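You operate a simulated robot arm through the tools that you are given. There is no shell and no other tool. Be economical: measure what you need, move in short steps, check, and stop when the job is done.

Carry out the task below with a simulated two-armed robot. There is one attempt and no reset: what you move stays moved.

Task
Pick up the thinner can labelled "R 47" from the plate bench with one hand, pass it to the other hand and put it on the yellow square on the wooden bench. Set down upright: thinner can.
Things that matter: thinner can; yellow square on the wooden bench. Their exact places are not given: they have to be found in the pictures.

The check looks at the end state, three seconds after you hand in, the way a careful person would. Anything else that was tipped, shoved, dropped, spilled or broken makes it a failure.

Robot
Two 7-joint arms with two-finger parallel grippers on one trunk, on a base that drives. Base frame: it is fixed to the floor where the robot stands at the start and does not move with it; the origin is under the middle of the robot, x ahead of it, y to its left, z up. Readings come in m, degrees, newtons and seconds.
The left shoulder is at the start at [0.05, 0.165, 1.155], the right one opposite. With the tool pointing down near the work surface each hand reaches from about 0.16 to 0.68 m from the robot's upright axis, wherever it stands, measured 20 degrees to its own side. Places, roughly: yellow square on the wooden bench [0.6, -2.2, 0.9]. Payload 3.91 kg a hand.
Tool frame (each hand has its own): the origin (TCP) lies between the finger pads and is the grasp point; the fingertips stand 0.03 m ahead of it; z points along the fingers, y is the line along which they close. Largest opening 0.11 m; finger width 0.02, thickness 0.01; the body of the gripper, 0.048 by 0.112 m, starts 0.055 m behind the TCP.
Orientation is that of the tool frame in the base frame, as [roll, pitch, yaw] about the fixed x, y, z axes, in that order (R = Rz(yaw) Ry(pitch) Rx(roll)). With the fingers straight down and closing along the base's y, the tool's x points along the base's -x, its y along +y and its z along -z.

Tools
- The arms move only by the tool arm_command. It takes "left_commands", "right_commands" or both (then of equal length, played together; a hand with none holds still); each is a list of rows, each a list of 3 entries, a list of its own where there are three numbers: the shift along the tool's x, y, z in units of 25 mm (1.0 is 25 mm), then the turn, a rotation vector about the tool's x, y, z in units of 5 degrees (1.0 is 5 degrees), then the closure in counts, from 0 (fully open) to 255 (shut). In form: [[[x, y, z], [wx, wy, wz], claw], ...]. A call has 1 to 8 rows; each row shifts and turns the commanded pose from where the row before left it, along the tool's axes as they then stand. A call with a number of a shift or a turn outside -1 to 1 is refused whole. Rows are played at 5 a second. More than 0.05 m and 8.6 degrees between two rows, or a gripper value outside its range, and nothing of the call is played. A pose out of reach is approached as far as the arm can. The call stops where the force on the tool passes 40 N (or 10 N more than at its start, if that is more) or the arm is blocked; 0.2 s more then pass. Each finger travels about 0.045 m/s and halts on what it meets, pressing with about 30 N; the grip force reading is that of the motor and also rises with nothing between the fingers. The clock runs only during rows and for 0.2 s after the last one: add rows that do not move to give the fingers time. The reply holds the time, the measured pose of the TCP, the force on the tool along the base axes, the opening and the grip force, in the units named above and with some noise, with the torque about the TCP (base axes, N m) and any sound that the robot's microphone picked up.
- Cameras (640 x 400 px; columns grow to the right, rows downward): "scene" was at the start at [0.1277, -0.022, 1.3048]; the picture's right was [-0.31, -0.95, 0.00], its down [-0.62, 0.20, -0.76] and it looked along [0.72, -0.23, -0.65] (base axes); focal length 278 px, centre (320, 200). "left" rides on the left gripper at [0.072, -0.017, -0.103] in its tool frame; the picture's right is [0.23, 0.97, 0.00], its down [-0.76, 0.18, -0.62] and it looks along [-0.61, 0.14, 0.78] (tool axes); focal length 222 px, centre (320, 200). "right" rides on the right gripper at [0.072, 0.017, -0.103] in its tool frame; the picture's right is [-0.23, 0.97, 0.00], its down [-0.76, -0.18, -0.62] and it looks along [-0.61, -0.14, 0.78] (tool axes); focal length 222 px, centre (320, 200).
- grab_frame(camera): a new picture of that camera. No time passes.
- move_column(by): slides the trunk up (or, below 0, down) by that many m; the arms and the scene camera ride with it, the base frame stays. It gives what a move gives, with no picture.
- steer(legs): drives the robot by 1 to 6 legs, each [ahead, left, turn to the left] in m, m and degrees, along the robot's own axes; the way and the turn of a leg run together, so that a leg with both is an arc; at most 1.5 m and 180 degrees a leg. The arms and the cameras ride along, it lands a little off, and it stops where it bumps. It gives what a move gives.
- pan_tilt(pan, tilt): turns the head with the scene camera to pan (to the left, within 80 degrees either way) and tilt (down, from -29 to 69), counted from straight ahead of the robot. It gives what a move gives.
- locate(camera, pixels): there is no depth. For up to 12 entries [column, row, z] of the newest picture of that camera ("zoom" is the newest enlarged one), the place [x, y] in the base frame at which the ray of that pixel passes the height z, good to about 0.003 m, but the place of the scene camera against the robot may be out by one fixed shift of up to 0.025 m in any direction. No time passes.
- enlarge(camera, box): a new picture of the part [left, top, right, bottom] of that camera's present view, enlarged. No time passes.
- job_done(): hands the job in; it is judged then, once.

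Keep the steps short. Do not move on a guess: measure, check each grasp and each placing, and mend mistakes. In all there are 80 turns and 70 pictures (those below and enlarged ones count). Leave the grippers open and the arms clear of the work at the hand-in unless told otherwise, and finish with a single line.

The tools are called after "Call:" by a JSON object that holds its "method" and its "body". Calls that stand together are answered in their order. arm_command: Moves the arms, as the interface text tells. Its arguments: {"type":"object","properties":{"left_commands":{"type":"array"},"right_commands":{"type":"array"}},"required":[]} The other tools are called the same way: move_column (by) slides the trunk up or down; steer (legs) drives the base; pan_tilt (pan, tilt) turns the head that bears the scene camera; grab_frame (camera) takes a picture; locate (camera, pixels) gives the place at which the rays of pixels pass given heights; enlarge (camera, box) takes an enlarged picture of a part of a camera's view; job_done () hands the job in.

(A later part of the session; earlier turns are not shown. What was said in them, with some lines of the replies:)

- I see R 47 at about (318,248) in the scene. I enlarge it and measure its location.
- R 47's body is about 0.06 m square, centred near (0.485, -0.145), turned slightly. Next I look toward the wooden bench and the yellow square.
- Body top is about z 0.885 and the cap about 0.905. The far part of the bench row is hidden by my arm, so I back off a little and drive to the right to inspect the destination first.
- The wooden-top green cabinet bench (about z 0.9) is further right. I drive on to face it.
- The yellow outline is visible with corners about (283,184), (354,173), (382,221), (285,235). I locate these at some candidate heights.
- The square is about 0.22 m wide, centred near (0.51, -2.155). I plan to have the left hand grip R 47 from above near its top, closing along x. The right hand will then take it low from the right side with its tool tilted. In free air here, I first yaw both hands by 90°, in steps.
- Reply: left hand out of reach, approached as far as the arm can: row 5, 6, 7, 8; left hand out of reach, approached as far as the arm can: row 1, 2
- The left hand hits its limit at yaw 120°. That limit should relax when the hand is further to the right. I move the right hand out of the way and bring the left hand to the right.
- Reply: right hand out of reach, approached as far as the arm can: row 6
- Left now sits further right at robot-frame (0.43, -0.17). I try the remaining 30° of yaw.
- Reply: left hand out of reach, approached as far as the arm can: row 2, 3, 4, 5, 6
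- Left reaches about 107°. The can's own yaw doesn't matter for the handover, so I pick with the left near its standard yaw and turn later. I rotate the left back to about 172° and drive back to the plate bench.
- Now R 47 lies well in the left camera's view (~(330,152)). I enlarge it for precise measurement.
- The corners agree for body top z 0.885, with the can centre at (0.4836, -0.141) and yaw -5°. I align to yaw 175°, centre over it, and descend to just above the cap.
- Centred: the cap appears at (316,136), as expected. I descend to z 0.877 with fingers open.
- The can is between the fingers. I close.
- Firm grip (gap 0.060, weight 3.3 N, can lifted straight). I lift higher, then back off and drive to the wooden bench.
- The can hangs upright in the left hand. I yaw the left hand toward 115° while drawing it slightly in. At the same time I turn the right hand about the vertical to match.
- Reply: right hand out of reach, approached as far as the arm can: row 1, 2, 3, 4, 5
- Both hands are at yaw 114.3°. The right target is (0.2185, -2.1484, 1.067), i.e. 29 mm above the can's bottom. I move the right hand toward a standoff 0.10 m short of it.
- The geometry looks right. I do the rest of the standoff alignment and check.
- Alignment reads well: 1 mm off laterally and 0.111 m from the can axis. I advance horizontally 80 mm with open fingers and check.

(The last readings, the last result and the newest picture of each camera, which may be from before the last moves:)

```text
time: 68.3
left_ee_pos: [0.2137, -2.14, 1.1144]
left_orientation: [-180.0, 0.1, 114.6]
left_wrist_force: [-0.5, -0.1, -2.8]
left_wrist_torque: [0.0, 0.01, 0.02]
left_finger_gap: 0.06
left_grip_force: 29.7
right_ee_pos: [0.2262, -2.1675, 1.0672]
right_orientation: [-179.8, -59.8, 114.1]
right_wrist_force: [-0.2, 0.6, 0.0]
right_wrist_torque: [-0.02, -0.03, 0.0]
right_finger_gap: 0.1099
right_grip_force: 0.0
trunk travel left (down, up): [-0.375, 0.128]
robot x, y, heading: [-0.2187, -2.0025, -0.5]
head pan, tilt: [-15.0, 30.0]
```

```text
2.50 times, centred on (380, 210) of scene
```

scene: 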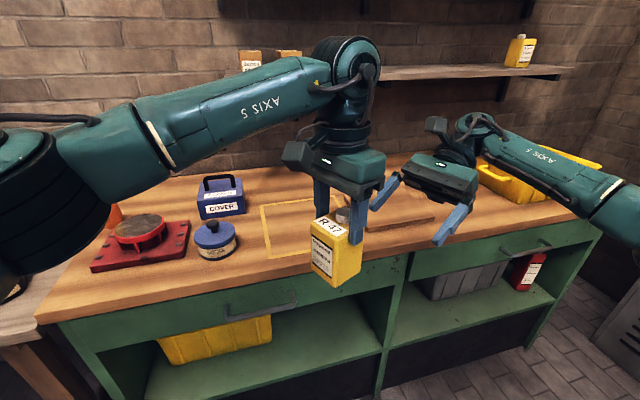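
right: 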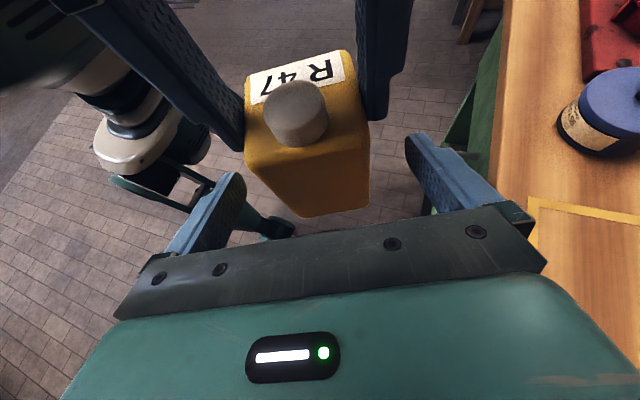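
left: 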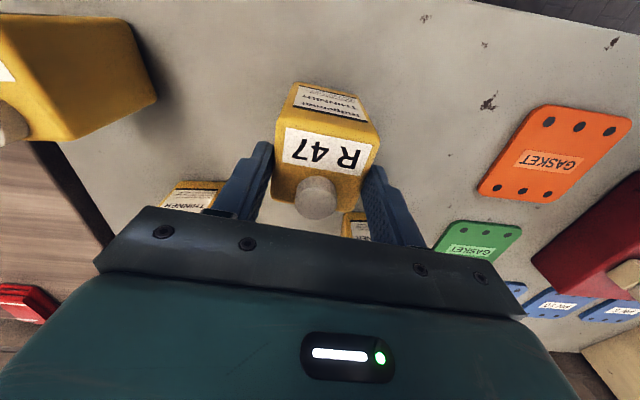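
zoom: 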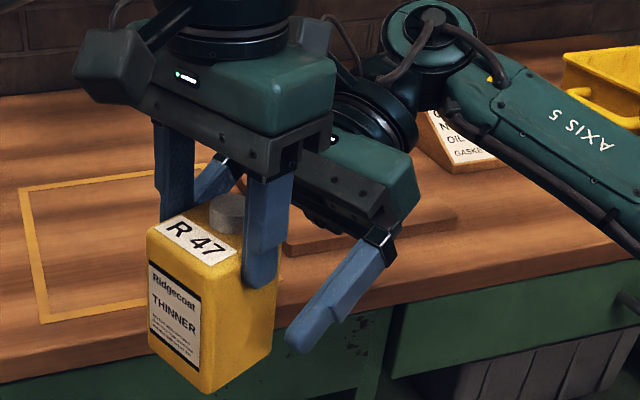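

Fingers straddle the can cleanly. I advance 15 mm more, then close the right hand in place.

Call:
{"method": "arm_command", "body": {"right_commands": [[[0.15, 0, 0.26], [0, 0, 0], 0], [[0.15, 0, 0.26], [0, 0, 0], 0], [[0, 0, 0], [0, 0, 0], 0]]}}

Call:
{"method": "arm_command", "body": {"right_commands": [[[0, 0, 0], [0, 0, 0], 255], [[0, 0, 0], [0, 0, 0], 255], [[0, 0, 0], [0, 0, 0], 255], [[0, 0, 0], [0, 0, 0], 255], [[0, 0, 0], [0, 0, 0], 255], [[0, 0, 0], [0, 0, 0], 255], [[0, 0, 0], [0, 0, 0], 255]]}}

Call:
{"method": "grab_frame", "body": {"camera": "right"}}

Call:
{"method": "enlarge", "body": {"camera": "scene", "box": [260, 130, 500, 290]}}

```text
time: 69.1
left_ee_pos: [0.2141, -2.1401, 1.1145]
left_orientation: [180.0, 0.0, 114.5]
left_wrist_force: [1.1, 0.4, -2.5]
left_wrist_torque: [-0.01, 0.02, -0.02]
left_finger_gap: 0.0596
left_grip_force: 29.8
right_ee_pos: [0.22, -2.1529, 1.0661]
right_orientation: [-179.7, -59.7, 114.3]
right_wrist_force: [0.0, -0.5, -0.5]
right_wrist_torque: [-0.01, 0.0, 0.03]
right_finger_gap: 0.1101
right_grip_force: 0.0
trunk travel left (down, up): [-0.375, 0.128]
robot x, y, heading: [-0.2212, -2.0019, -0.4]
head pan, tilt: [-15.0, 30.0]
```

```text
time: 70.7
left_ee_pos: [0.2134, -2.1397, 1.1158]
left_orientation: [-180.0, 0.0, 114.5]
left_wrist_force: [-0.6, -0.1, -2.8]
left_wrist_torque: [-0.03, 0.01, -0.13]
left_finger_gap: 0.0596
left_grip_force: 29.7
right_ee_pos: [0.2195, -2.1535, 1.0677]
right_orientation: [-179.8, -59.8, 114.2]
right_wrist_force: [-0.5, 1.2, -0.8]
right_wrist_torque: [-0.01, -0.01, 0.04]
right_finger_gap: 0.0599
right_grip_force: 29.9
trunk travel left (down, up): [-0.375, 0.128]
robot x, y, heading: [-0.2162, -1.9992, -0.7]
head pan, tilt: [-15.0, 30.0]
```

```text
43 pictures are left
```

right: 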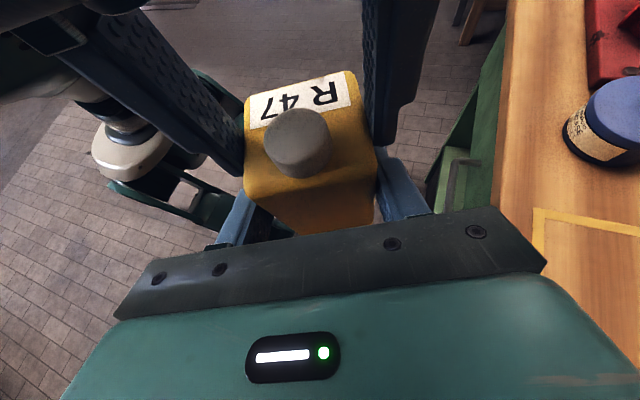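

```text
2.50 times, centred on (380, 210) of scene
```

zoom: 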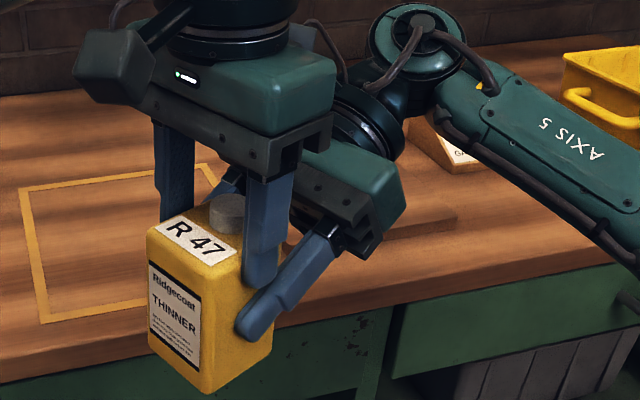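

Both hands grip with small forces (right gap 0.060, 30 N). I open the left hand and check that the can is carried by the right.

Call:
{"method": "arm_command", "body": {"left_commands": [[[0, 0, 0], [0, 0, 0], 0], [[0, 0, 0], [0, 0, 0], 0], [[0, 0, 0], [0, 0, 0], 0], [[0, 0, 0], [0, 0, 0], 0], [[0, 0, 0], [0, 0, 0], 0], [[0, 0, 0], [0, 0, 0], 0], [[0, 0, 0], [0, 0, 0], 0]]}}

Call:
{"method": "arm_command", "body": {"left_commands": [[[0, 0, -1], [0, 0, 0], 0], [[0, 0, -1], [0, 0, 0], 0], [[0, 0, -1], [0, 0, 0], 0], [[0, 0, -1], [0, 0, 0], 0], [[0, 0, 0], [0, 0, 0], 0]]}}

Call:
{"method": "grab_frame", "body": {"camera": "scene"}}

```text
time: 72.3
left_ee_pos: [0.2138, -2.1402, 1.1146]
left_orientation: [-179.9, 0.2, 114.5]
left_wrist_force: [-0.2, -0.8, 0.2]
left_wrist_torque: [-0.03, -0.01, -0.02]
left_finger_gap: 0.1101
left_grip_force: 0.0
right_ee_pos: [0.2205, -2.1527, 1.0675]
right_orientation: [-179.8, -59.8, 114.3]
right_wrist_force: [-0.2, -0.4, 0.7]
right_wrist_torque: [-0.05, -0.04, 0.01]
right_finger_gap: 0.06
right_grip_force: 29.5
trunk travel left (down, up): [-0.375, 0.128]
robot x, y, heading: [-0.2171, -2.0027, -0.8]
head pan, tilt: [-15.0, 30.0]
```

```text
time: 73.5
left_ee_pos: [0.1997, -2.1337, 1.2102]
left_orientation: [-180.0, 0.1, 114.6]
left_wrist_force: [-0.4, -0.2, -0.4]
left_wrist_torque: [-0.01, 0.0, 0.02]
left_finger_gap: 0.1099
left_grip_force: 0.1
left hand out of reach, approached as far as the arm can: row 3, 4
right_ee_pos: [0.2194, -2.1532, 1.0682]
right_orientation: [-179.9, -59.8, 114.2]
right_wrist_force: [1.2, -0.5, -0.8]
right_wrist_torque: [-0.04, -0.05, 0.02]
right_finger_gap: 0.0597
right_grip_force: 29.7
trunk travel left (down, up): [-0.375, 0.128]
robot x, y, heading: [-0.2178, -2.0006, -0.2]
head pan, tilt: [-15.0, 30.0]
```

```text
41 pictures are left
```

scene: 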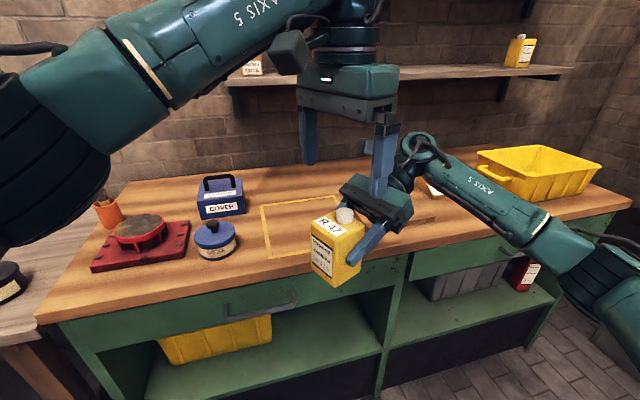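

The right hand holds the can alone. I move the left hand off to the left, clear of the work.

Call:
{"method": "arm_command", "body": {"left_commands": [[[0.91, 0.41, 0], [0, 0, -1], 0], [[0.86, 0.5, 0], [0, 0, -1], 0], [[0.82, 0.57, 0], [0, 0, -1], 0], [[0.77, 0.64, 0], [0, 0, -1], 0], [[0.7, 0.7, 0], [0, 0, -1], 0], [[0.64, 0.77, 0], [0, 0, -1], 0], [[0.57, 0.82, 0], [0, 0, -1], 0], [[0.5, 0.86, 0], [0, 0, -1], 0]]}}

Call:
{"method": "pan_tilt", "body": {"pan": -20, "tilt": 38}}

Call:
{"method": "grab_frame", "body": {"camera": "scene"}}

Call:
{"method": "grab_frame", "body": {"camera": "left"}}

```text
time: 75.3
left_ee_pos: [0.2005, -1.9344, 1.2108]
left_orientation: [180.0, 0.1, 154.7]
left_wrist_force: [0.0, -0.3, 0.3]
left_wrist_torque: [-0.03, -0.02, 0.02]
left_finger_gap: 0.1101
left_grip_force: 0.0
right_ee_pos: [0.2199, -2.1519, 1.0672]
right_orientation: [-179.8, -59.8, 114.2]
right_wrist_force: [-0.7, 0.2, -0.2]
right_wrist_torque: [-0.07, -0.01, 0.0]
right_finger_gap: 0.0597
right_grip_force: 30.4
trunk travel left (down, up): [-0.375, 0.128]
robot x, y, heading: [-0.2198, -2.0033, -0.5]
head pan, tilt: [-15.0, 30.0]
```

```text
time: 76.0
left_ee_pos: [0.2007, -1.9345, 1.2098]
left_orientation: [-180.0, 0.0, 154.5]
left_wrist_force: [0.1, 0.1, -1.1]
left_wrist_torque: [-0.03, -0.03, 0.01]
left_finger_gap: 0.11
left_grip_force: 0.1
right_ee_pos: [0.2189, -2.1536, 1.0677]
right_orientation: [-179.8, -59.7, 114.2]
right_wrist_force: [0.3, -0.4, 0.7]
right_wrist_torque: [0.0, -0.05, 0.02]
right_finger_gap: 0.0599
right_grip_force: 29.4
trunk travel left (down, up): [-0.375, 0.128]
robot x, y, heading: [-0.221, -1.9963, -0.5]
head pan, tilt: [-20.0, 38.0]
```

```text
40 pictures are left
```

scene: 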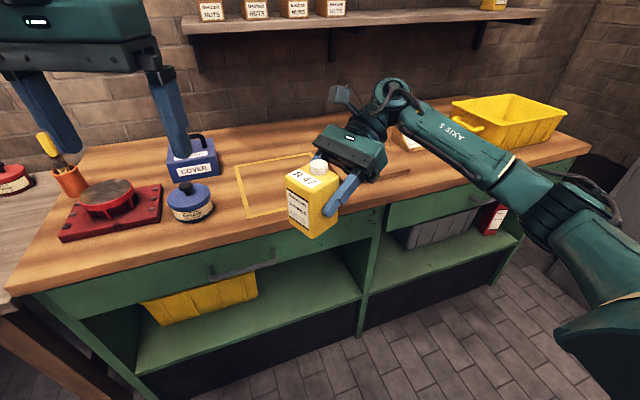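

```text
39 pictures are left
```

left: 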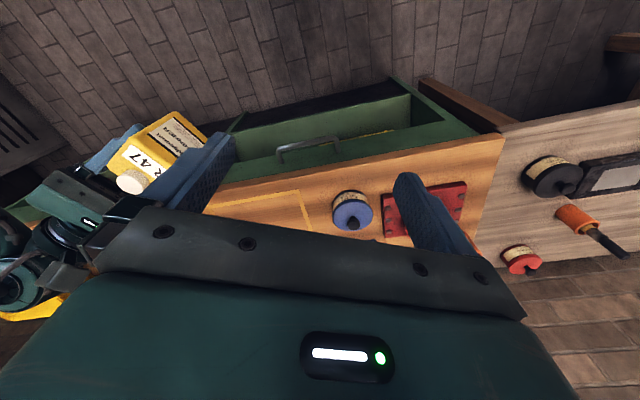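

The can is steady in the right hand. I drive ahead 0.15 m and look.

Call:
{"method": "steer", "body": {"legs": [[0.15, 0, 0]]}}

Call:
{"method": "grab_frame", "body": {"camera": "scene"}}

Call:
{"method": "grab_frame", "body": {"camera": "right"}}

Call:
{"method": "grab_frame", "body": {"camera": "left"}}

```text
time: 77.3
left_ee_pos: [0.3507, -1.9359, 1.2103]
left_orientation: [-180.0, 0.0, 154.6]
left_wrist_force: [0.4, 0.3, -0.1]
left_wrist_torque: [0.02, 0.03, 0.02]
left_finger_gap: 0.1099
left_grip_force: 0.1
right_ee_pos: [0.3705, -2.1559, 1.0666]
right_orientation: [-179.8, -59.7, 114.1]
right_wrist_force: [0.2, -0.4, -3.3]
right_wrist_torque: [-0.06, 0.02, -0.01]
right_finger_gap: 0.0598
right_grip_force: 30.3
trunk travel left (down, up): [-0.375, 0.128]
robot x, y, heading: [-0.0718, -1.9984, -0.6]
head pan, tilt: [-20.0, 38.0]
```

```text
38 pictures are left
```

scene: 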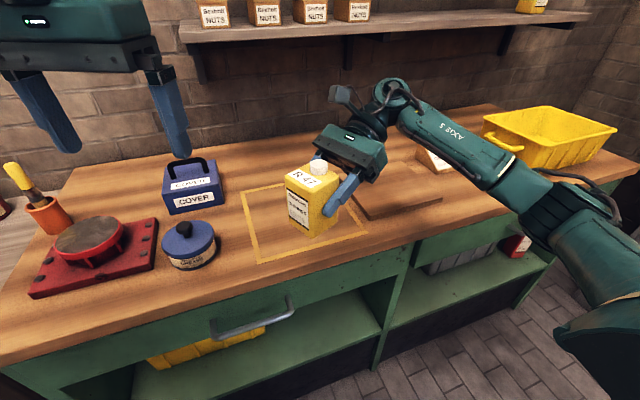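

```text
37 pictures are left
```

right: 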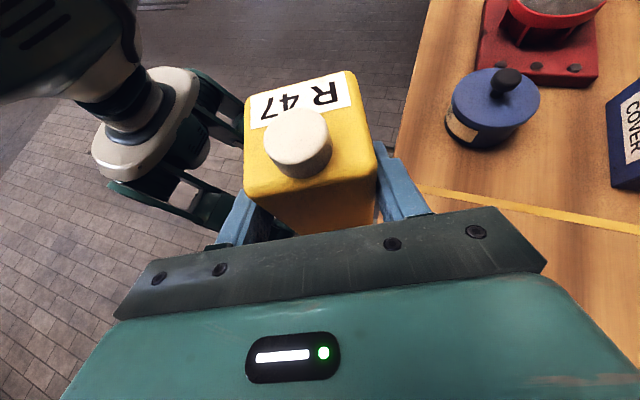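

```text
36 pictures are left
```

left: 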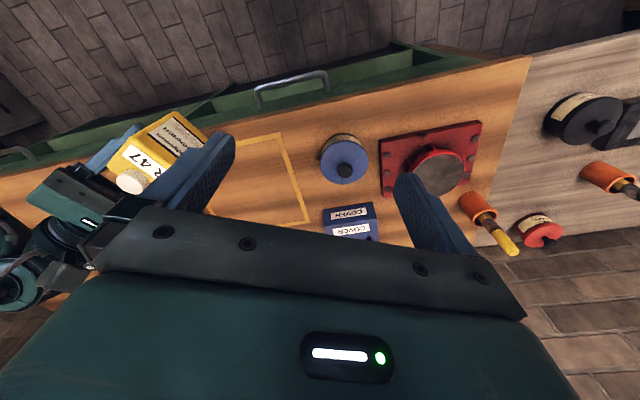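

Call:
{"method": "locate", "body": {"camera": "left", "pixels": [[280, 136, 0.9], [280, 136, 0.87], [311, 224, 0.9], [311, 224, 0.87]]}}

Call:
{"method": "locate", "body": {"camera": "scene", "pixels": [[259, 263, 0.9], [259, 263, 0.87], [241, 193, 0.9], [241, 193, 0.87], [368, 233, 0.9]]}}

Call:
{"method": "locate", "body": {"camera": "right", "pixels": [[420, 187, 0.9], [420, 187, 0.87], [630, 228, 0.9]]}}

```text
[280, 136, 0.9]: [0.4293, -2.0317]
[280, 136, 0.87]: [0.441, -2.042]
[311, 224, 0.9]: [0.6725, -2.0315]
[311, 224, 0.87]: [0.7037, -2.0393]
```

```text
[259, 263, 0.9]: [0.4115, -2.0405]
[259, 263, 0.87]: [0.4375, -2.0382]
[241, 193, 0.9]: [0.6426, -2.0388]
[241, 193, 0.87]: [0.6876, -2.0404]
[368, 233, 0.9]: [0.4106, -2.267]
```

```text
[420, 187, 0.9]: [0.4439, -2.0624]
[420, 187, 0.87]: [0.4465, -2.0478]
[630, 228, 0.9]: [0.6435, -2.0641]
```

The square spans about x 0.42–0.665, y -2.265 to -2.035. The target can centre is (0.525, -2.155). I drive 0.05 m ahead, then move the right hand the rest.

Call:
{"method": "steer", "body": {"legs": [[0.05, 0, 0]]}}

```text
time: 78.3
left_ee_pos: [0.4012, -1.9361, 1.2107]
left_orientation: [-180.0, -0.1, 154.6]
left_wrist_force: [0.6, 0.1, 0.6]
left_wrist_torque: [0.0, 0.01, 0.01]
left_finger_gap: 0.1098
left_grip_force: 0.0
right_ee_pos: [0.4205, -2.1563, 1.0664]
right_orientation: [-179.8, -59.9, 114.2]
right_wrist_force: [0.0, 0.3, -3.0]
right_wrist_torque: [-0.02, -0.02, -0.01]
right_finger_gap: 0.0599
right_grip_force: 30.0
trunk travel left (down, up): [-0.375, 0.128]
robot x, y, heading: [-0.0149, -2.0063, -0.5]
head pan, tilt: [-20.0, 38.0]
```

Now +0.11 m in x at constant height.

Call:
{"method": "arm_command", "body": {"right_commands": [[[-0.228, 0.765, -0.394], [0, 0, 0], 255], [[-0.228, 0.765, -0.394], [0, 0, 0], 255], [[-0.228, 0.765, -0.394], [0, 0, 0], 255], [[-0.228, 0.765, -0.394], [0, 0, 0], 255], [[-0.228, 0.765, -0.394], [0, 0, 0], 255], [[0, 0, 0], [0, 0, 0], 255]]}}

Call:
{"method": "grab_frame", "body": {"camera": "scene"}}

Call:
{"method": "grab_frame", "body": {"camera": "right"}}

```text
time: 79.7
left_ee_pos: [0.4005, -1.9368, 1.2101]
left_orientation: [179.9, 0.0, 154.6]
left_wrist_force: [-0.3, 0.7, 0.2]
left_wrist_torque: [0.0, 0.02, 0.03]
left_finger_gap: 0.1099
left_grip_force: 0.1
right_ee_pos: [0.5302, -2.1677, 1.0661]
right_orientation: [-179.8, -59.7, 114.4]
right_wrist_force: [-0.3, 0.0, -3.7]
right_wrist_torque: [-0.02, -0.05, 0.01]
right_finger_gap: 0.0597
right_grip_force: 29.7
trunk travel left (down, up): [-0.375, 0.128]
robot x, y, heading: [-0.0194, -2.0005, -0.5]
head pan, tilt: [-20.0, 38.0]
```

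```text
35 pictures are left
```

scene: 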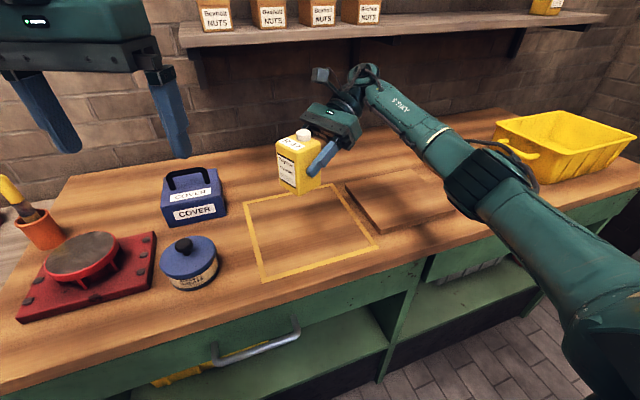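

```text
34 pictures are left
```

right: 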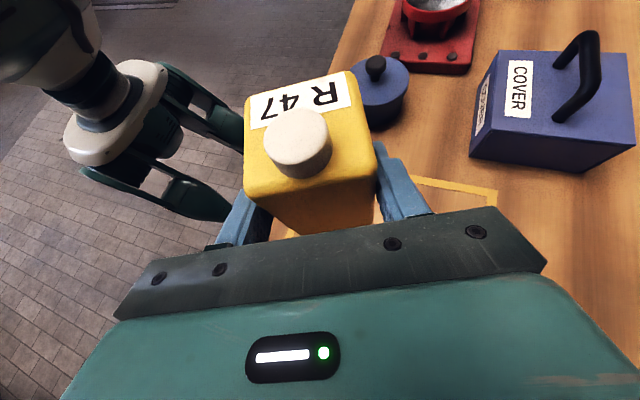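

I calibrate the scene camera against the can's known place (cap at about (304,133), z≈1.14) and re-measure the square.

Call:
{"method": "enlarge", "body": {"camera": "scene", "box": [220, 110, 400, 290]}}

Call:
{"method": "locate", "body": {"camera": "scene", "pixels": [[304, 133, 1.143], [247, 202, 0.9], [334, 184, 0.9], [377, 246, 0.9], [262, 281, 0.9], [247, 202, 0.88], [334, 184, 0.88], [377, 246, 0.88], [262, 281, 0.88]]}}

```text
2.22 times, centred on (310, 200) of scene
```

zoom: 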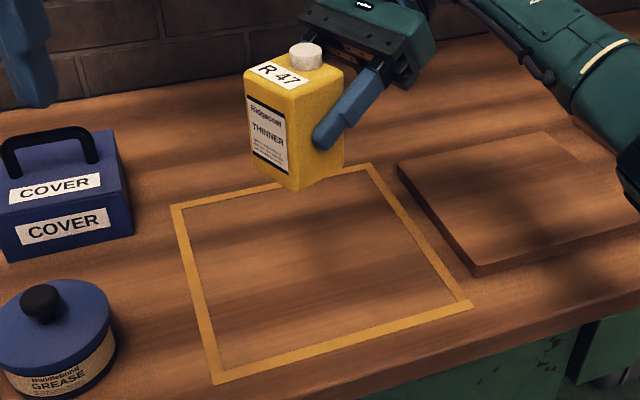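

```text
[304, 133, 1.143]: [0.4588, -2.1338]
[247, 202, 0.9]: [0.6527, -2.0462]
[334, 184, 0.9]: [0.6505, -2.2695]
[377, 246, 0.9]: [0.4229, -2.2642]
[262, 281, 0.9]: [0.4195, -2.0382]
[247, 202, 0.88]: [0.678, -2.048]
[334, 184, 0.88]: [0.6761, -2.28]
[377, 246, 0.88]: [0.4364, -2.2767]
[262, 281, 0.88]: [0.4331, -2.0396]
```

The scene camera has a noticeable shift, so I use the wrist cameras instead. The right camera sees the back-left corner at about (495,190). I take a left picture too.

Call:
{"method": "grab_frame", "body": {"camera": "left"}}

Call:
{"method": "enlarge", "body": {"camera": "right", "box": [380, 130, 540, 230]}}

```text
32 pictures are left
```

left: 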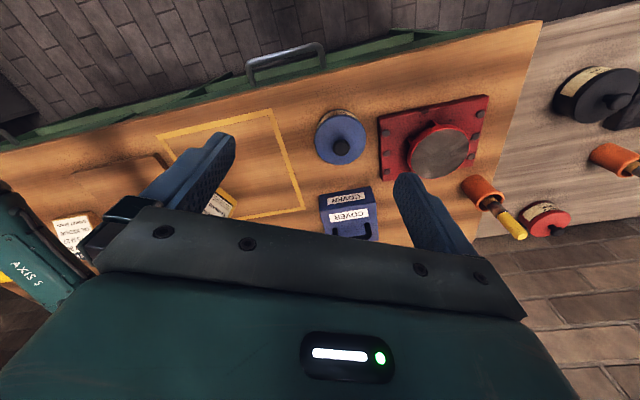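

```text
4.00 times, centred on (460, 180) of right
```

zoom: 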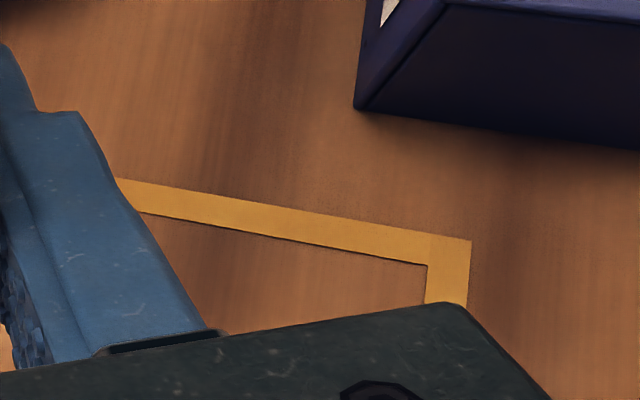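

Call:
{"method": "locate", "body": {"camera": "zoom", "pixels": [[471, 239, 0.9], [471, 239, 0.88], [471, 239, 0.86]]}}

Call:
{"method": "locate", "body": {"camera": "left", "pixels": [[305, 209, 0.9], [305, 209, 0.88], [305, 209, 0.86], [272, 108, 0.9], [272, 108, 0.88], [155, 134, 0.9], [155, 134, 0.88]]}}

```text
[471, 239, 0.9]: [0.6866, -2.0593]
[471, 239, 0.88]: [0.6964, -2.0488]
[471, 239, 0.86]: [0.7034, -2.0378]
```

```text
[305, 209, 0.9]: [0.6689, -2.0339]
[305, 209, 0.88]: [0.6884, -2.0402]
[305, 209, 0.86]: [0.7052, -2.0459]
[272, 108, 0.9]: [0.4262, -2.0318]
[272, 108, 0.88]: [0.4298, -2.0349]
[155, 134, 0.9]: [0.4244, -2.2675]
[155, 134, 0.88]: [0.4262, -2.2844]
```

The two views agree at z≈0.867, and the square is about x 0.43–0.70, y -2.295 to -2.04, centre (0.567, -2.168). I shift the can there and then lower it 0.14 m, leaving about 0.03 m.

Call:
{"method": "arm_command", "body": {"right_commands": [[[-0.248, 0.566, -0.43], [0, 0, 0], 255], [[-0.248, 0.566, -0.43], [0, 0, 0], 255], [[-0.808, 0, 0.467], [0, 0, 0], 255], [[-0.808, 0, 0.467], [0, 0, 0], 255], [[-0.808, 0, 0.467], [0, 0, 0], 255], [[-0.808, 0, 0.467], [0, 0, 0], 255], [[-0.808, 0, 0.467], [0, 0, 0], 255], [[-0.808, 0, 0.467], [0, 0, 0], 255]]}}

Call:
{"method": "enlarge", "body": {"camera": "scene", "box": [220, 110, 460, 290]}}

Call:
{"method": "grab_frame", "body": {"camera": "left"}}

```text
time: 81.5
left_ee_pos: [0.4007, -1.936, 1.2105]
left_orientation: [179.9, 0.0, 154.5]
left_wrist_force: [0.0, -0.8, 0.4]
left_wrist_torque: [-0.02, -0.01, -0.01]
left_finger_gap: 0.1098
left_grip_force: 0.1
right_ee_pos: [0.5511, -2.1753, 0.929]
right_orientation: [-179.8, -59.7, 114.3]
right_wrist_force: [-1.4, 0.0, -2.9]
right_wrist_torque: [-0.05, -0.05, 0.0]
right_finger_gap: 0.0599
right_grip_force: 30.1
right hand out of reach, approached as far as the arm can: row 2, 8
trunk travel left (down, up): [-0.375, 0.128]
robot x, y, heading: [-0.018, -1.9997, -0.6]
head pan, tilt: [-20.0, 38.0]
```

```text
2.22 times, centred on (340, 200) of scene
```

zoom: 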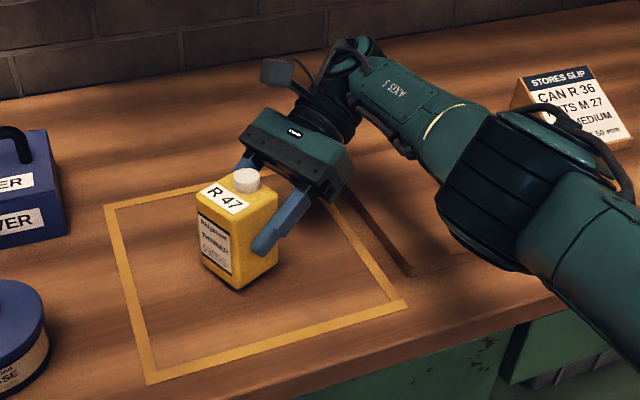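

```text
29 pictures are left
```

left: 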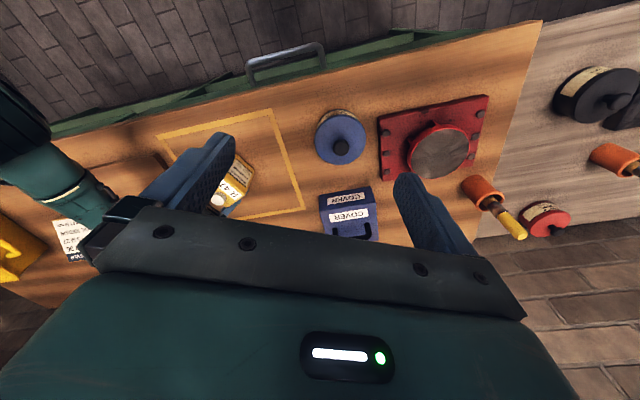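

The pose is near the reach limit and the elbow hangs low over the bench. I check the elbow ring's height by comparing two views before going lower.

Call:
{"method": "locate", "body": {"camera": "zoom", "pixels": [[490, 190, 0.95], [490, 190, 1.0], [490, 190, 1.05], [470, 262, 0.9], [470, 262, 0.95], [470, 262, 1.0]]}}

Call:
{"method": "locate", "body": {"camera": "left", "pixels": [[15, 125, 0.95], [15, 125, 1.0], [15, 125, 1.05], [60, 185, 0.95], [60, 185, 1.0]]}}

Call:
{"method": "enlarge", "body": {"camera": "left", "box": [0, 60, 240, 260]}}

Call:
{"method": "grab_frame", "body": {"camera": "right"}}

```text
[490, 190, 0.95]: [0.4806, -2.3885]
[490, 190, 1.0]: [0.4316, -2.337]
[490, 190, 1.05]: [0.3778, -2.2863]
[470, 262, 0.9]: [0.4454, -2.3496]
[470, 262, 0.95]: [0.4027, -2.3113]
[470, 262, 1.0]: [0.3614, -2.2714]
```

```text
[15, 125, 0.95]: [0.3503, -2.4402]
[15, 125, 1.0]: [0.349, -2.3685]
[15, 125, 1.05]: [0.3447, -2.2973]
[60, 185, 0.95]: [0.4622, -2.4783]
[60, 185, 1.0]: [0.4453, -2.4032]
```

```text
2.00 times, centred on (120, 160) of left
```

zoom: 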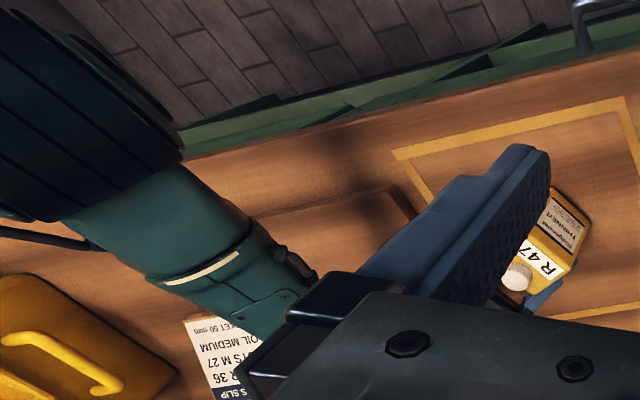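

```text
27 pictures are left
```

right: 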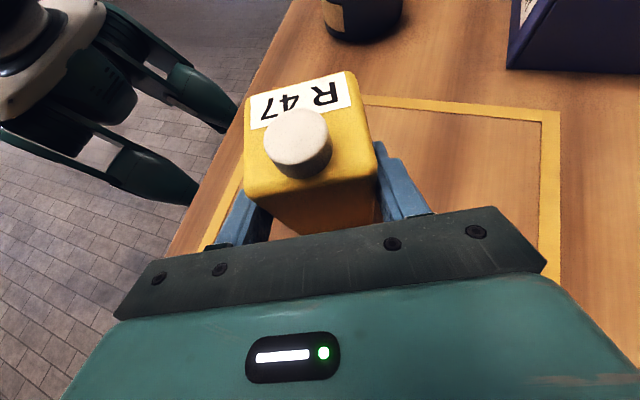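

The elbow ring is at about z 1.03, with ample clearance. The can is over the square with its bottom about z 0.90. I lower with the trunk, since the arm is near its limit: first 20 mm.

Call:
{"method": "move_column", "body": {"by": -0.02}}

Call:
{"method": "enlarge", "body": {"camera": "scene", "box": [240, 120, 400, 240]}}

```text
time: 82.2
left_ee_pos: [0.3987, -1.9365, 1.192]
left_orientation: [180.0, 0.3, 154.5]
left_wrist_force: [-0.2, -0.5, -0.5]
left_wrist_torque: [0.0, 0.03, 0.0]
left_finger_gap: 0.1101
left_grip_force: 0.2
right_ee_pos: [0.5501, -2.1761, 0.9136]
right_orientation: [179.3, -59.9, 115.1]
right_wrist_force: [0.0, -3.8, 26.4]
right_wrist_torque: [0.02, 0.42, -0.38]
right_finger_gap: 0.0601
right_grip_force: 29.6
trunk travel left (down, up): [-0.355, 0.148]
robot x, y, heading: [-0.0192, -1.999, -0.5]
head pan, tilt: [-20.0, 38.0]
```

```text
3.33 times, centred on (320, 180) of scene
```

zoom: 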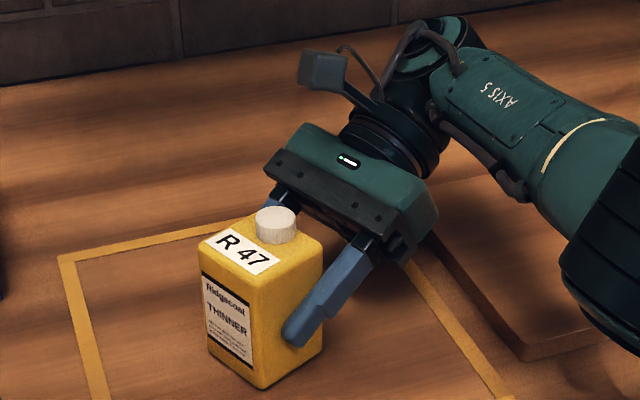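

Contact with the bench reads 26 N up. I relax the pressing by raising the trunk 4 mm.

Call:
{"method": "move_column", "body": {"by": 0.004}}

Call:
{"method": "enlarge", "body": {"camera": "right", "box": [200, 50, 440, 260]}}

```text
time: 82.7
left_ee_pos: [0.3999, -1.9366, 1.1945]
left_orientation: [-180.0, 0.1, 154.4]
left_wrist_force: [0.7, 0.2, 0.6]
left_wrist_torque: [-0.02, 0.01, -0.02]
left_finger_gap: 0.1099
left_grip_force: 0.1
right_ee_pos: [0.5502, -2.1749, 0.913]
right_orientation: [180.0, -59.7, 114.7]
right_wrist_force: [2.0, -0.8, 15.3]
right_wrist_torque: [0.68, -0.17, -0.06]
right_finger_gap: 0.0599
right_grip_force: 29.7
trunk travel left (down, up): [-0.359, 0.144]
robot x, y, heading: [-0.018, -1.9967, -0.5]
head pan, tilt: [-20.0, 38.0]
```

```text
1.90 times, centred on (320, 155) of right
```

zoom: 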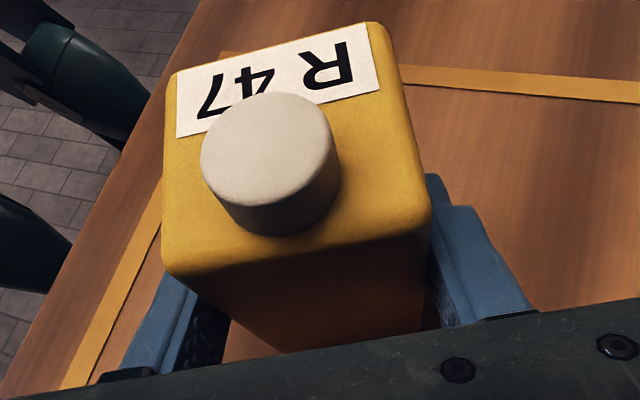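

Still 15 N; I raise 2 mm more and check.

Call:
{"method": "move_column", "body": {"by": 0.002}}

Call:
{"method": "enlarge", "body": {"camera": "scene", "box": [240, 120, 400, 240]}}

```text
time: 83.2
left_ee_pos: [0.4006, -1.9354, 1.1966]
left_orientation: [-180.0, 0.0, 154.6]
left_wrist_force: [0.4, -0.2, 0.9]
left_wrist_torque: [0.01, 0.03, 0.02]
left_finger_gap: 0.1103
left_grip_force: 0.1
right_ee_pos: [0.5502, -2.1753, 0.9142]
right_orientation: [-179.6, -59.7, 114.0]
right_wrist_force: [0.9, 2.1, 4.3]
right_wrist_torque: [0.51, -0.19, -0.07]
right_finger_gap: 0.0598
right_grip_force: 30.2
trunk travel left (down, up): [-0.361, 0.142]
robot x, y, heading: [-0.0195, -2.0013, -0.3]
head pan, tilt: [-20.0, 38.0]
```

```text
3.33 times, centred on (320, 180) of scene
```

zoom: 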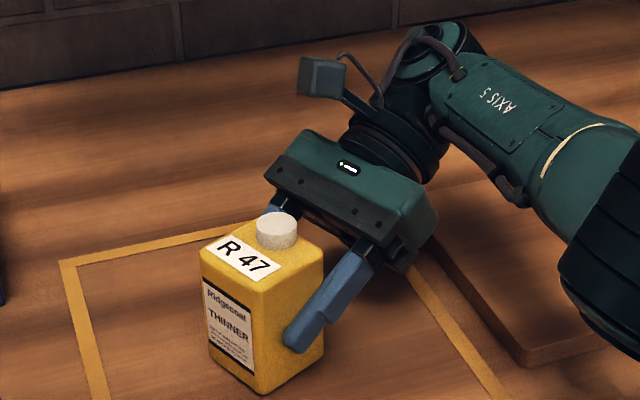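

Light contact of 4 N, standing on the bench. I open the right hand.

Call:
{"method": "arm_command", "body": {"right_commands": [[[0, 0, 0], [0, 0, 0], 160], [[0, 0, 0], [0, 0, 0], 110], [[0, 0, 0], [0, 0, 0], 60], [[0, 0, 0], [0, 0, 0], 0], [[0, 0, 0], [0, 0, 0], 0], [[0, 0, 0], [0, 0, 0], 0], [[0, 0, 0], [0, 0, 0], 0]]}}

Call:
{"method": "grab_frame", "body": {"camera": "right"}}

Call:
{"method": "enlarge", "body": {"camera": "scene", "box": [240, 120, 400, 240]}}

```text
time: 84.8
left_ee_pos: [0.4001, -1.9363, 1.196]
left_orientation: [-180.0, 0.0, 154.5]
left_wrist_force: [0.2, 0.6, -0.3]
left_wrist_torque: [-0.01, -0.02, -0.03]
left_finger_gap: 0.11
left_grip_force: 0.0
right_ee_pos: [0.5503, -2.1762, 0.9156]
right_orientation: [-179.8, -59.8, 114.3]
right_wrist_force: [-0.2, -1.0, -0.2]
right_wrist_torque: [-0.03, 0.0, 0.02]
right_finger_gap: 0.11
right_grip_force: 0.0
trunk travel left (down, up): [-0.361, 0.142]
robot x, y, heading: [-0.0214, -2.0008, -0.5]
head pan, tilt: [-20.0, 38.0]
```

```text
23 pictures are left
```

right: 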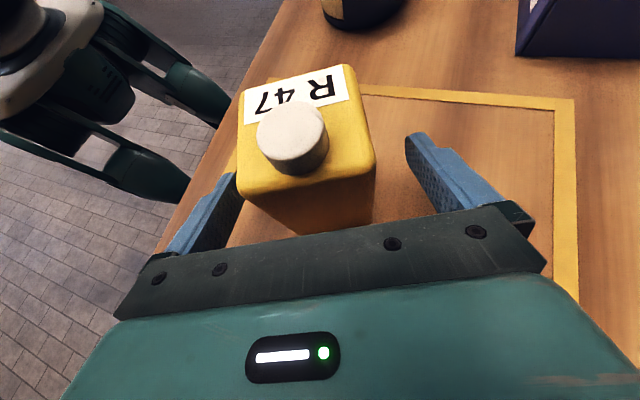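

```text
3.33 times, centred on (320, 180) of scene
```

zoom: 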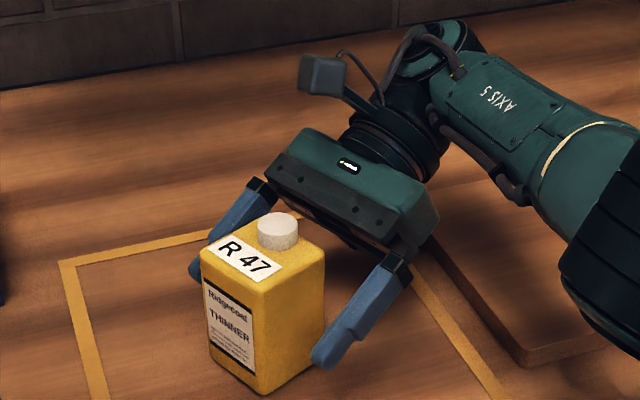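

The can stands free inside the square, with fingers clear of it on both sides. I raise the trunk straight up so the fingers rise past the can.

Call:
{"method": "move_column", "body": {"by": 0.03}}

Call:
{"method": "move_column", "body": {"by": 0.108}}

Call:
{"method": "grab_frame", "body": {"camera": "scene"}}

Call:
{"method": "grab_frame", "body": {"camera": "right"}}

```text
time: 85.5
left_ee_pos: [0.4009, -1.937, 1.2271]
left_orientation: [180.0, 0.0, 154.5]
left_wrist_force: [0.1, -0.9, 0.7]
left_wrist_torque: [-0.02, 0.03, 0.01]
left_finger_gap: 0.1099
left_grip_force: 0.1
right_ee_pos: [0.5513, -2.1761, 0.944]
right_orientation: [-179.8, -59.7, 114.4]
right_wrist_force: [0.6, 0.6, -0.2]
right_wrist_torque: [0.03, 0.0, 0.02]
right_finger_gap: 0.11
right_grip_force: 0.1
trunk travel left (down, up): [-0.391, 0.112]
robot x, y, heading: [-0.0214, -2.0038, -0.6]
head pan, tilt: [-20.0, 38.0]
```

```text
time: 87.0
left_ee_pos: [0.4007, -1.9362, 1.3359]
left_orientation: [-179.9, 0.1, 154.5]
left_wrist_force: [0.6, -0.6, -0.7]
left_wrist_torque: [0.0, -0.01, -0.01]
left_finger_gap: 0.11
left_grip_force: 0.1
right_ee_pos: [0.5506, -2.1757, 1.0521]
right_orientation: [-179.8, -59.8, 114.2]
right_wrist_force: [0.2, -0.2, 0.6]
right_wrist_torque: [0.03, 0.04, 0.0]
right_finger_gap: 0.1099
right_grip_force: 0.1
trunk travel left (down, up): [-0.499, 0.004]
robot x, y, heading: [-0.0233, -2.0029, -0.4]
head pan, tilt: [-20.0, 38.0]
```

```text
21 pictures are left
```

scene: 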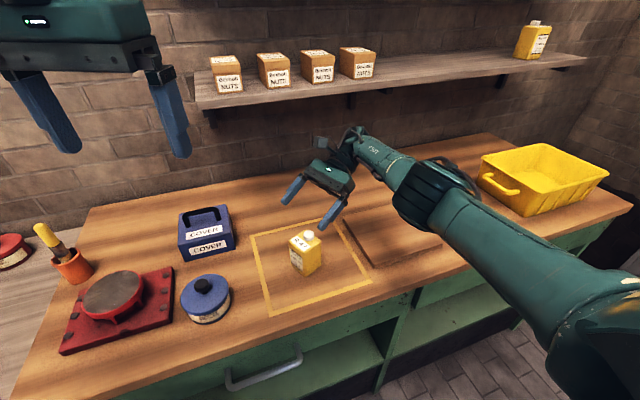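

```text
20 pictures are left
```

right: 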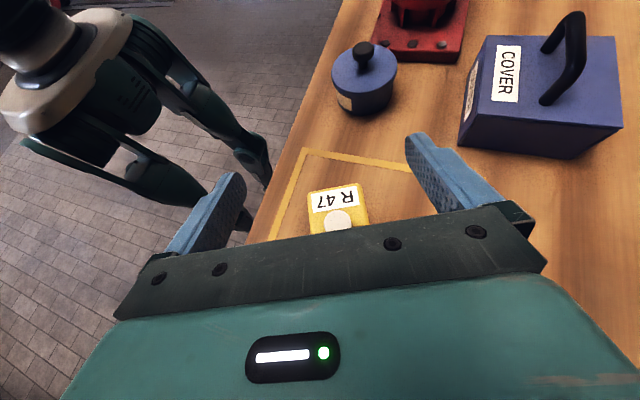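

R 47 stands upright inside the yellow square, and the fingertips are above the cap. I shift the robot slightly right and then back away, and take a final look.

Call:
{"method": "steer", "body": {"legs": [[0, -0.1, 0], [-0.25, 0, 0]]}}

Call:
{"method": "grab_frame", "body": {"camera": "scene"}}

Call:
{"method": "enlarge", "body": {"camera": "scene", "box": [230, 100, 430, 240]}}

```text
time: 89.5
left_ee_pos: [0.1493, -2.0338, 1.334]
left_orientation: [180.0, 0.1, 154.7]
left_wrist_force: [0.1, -0.1, 0.0]
left_wrist_torque: [0.0, -0.03, 0.01]
left_finger_gap: 0.1101
left_grip_force: 0.1
right_ee_pos: [0.3005, -2.271, 1.0519]
right_orientation: [-179.8, -59.7, 114.6]
right_wrist_force: [0.6, -0.6, -0.5]
right_wrist_torque: [0.02, -0.01, -0.02]
right_finger_gap: 0.1101
right_grip_force: 0.0
trunk travel left (down, up): [-0.499, 0.004]
robot x, y, heading: [-0.2699, -2.0985, -0.6]
head pan, tilt: [-20.0, 38.0]
```

```text
19 pictures are left
```

scene: 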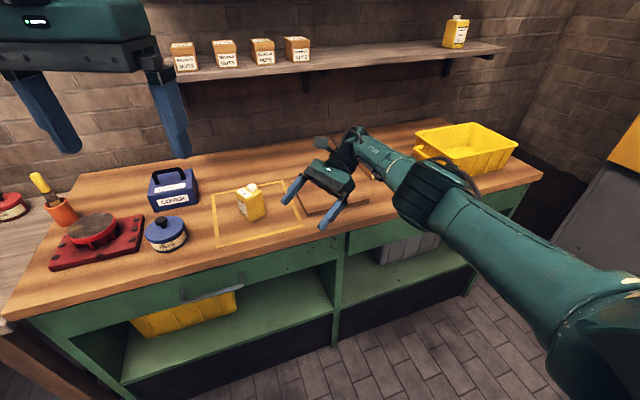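

```text
2.86 times, centred on (330, 170) of scene
```

zoom: 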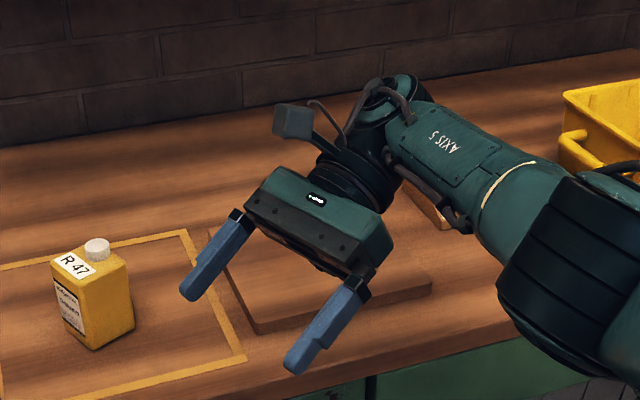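

The can stands upright well inside the yellow square, everything else is in place, and both grippers are open and clear. I hand in.

Call:
{"method": "job_done", "body": {}}

```text
The job is handed in.
```

The thinner can R 47 was picked up with the left hand, passed to the right hand, and set down upright inside the yellow square on the wooden bench.
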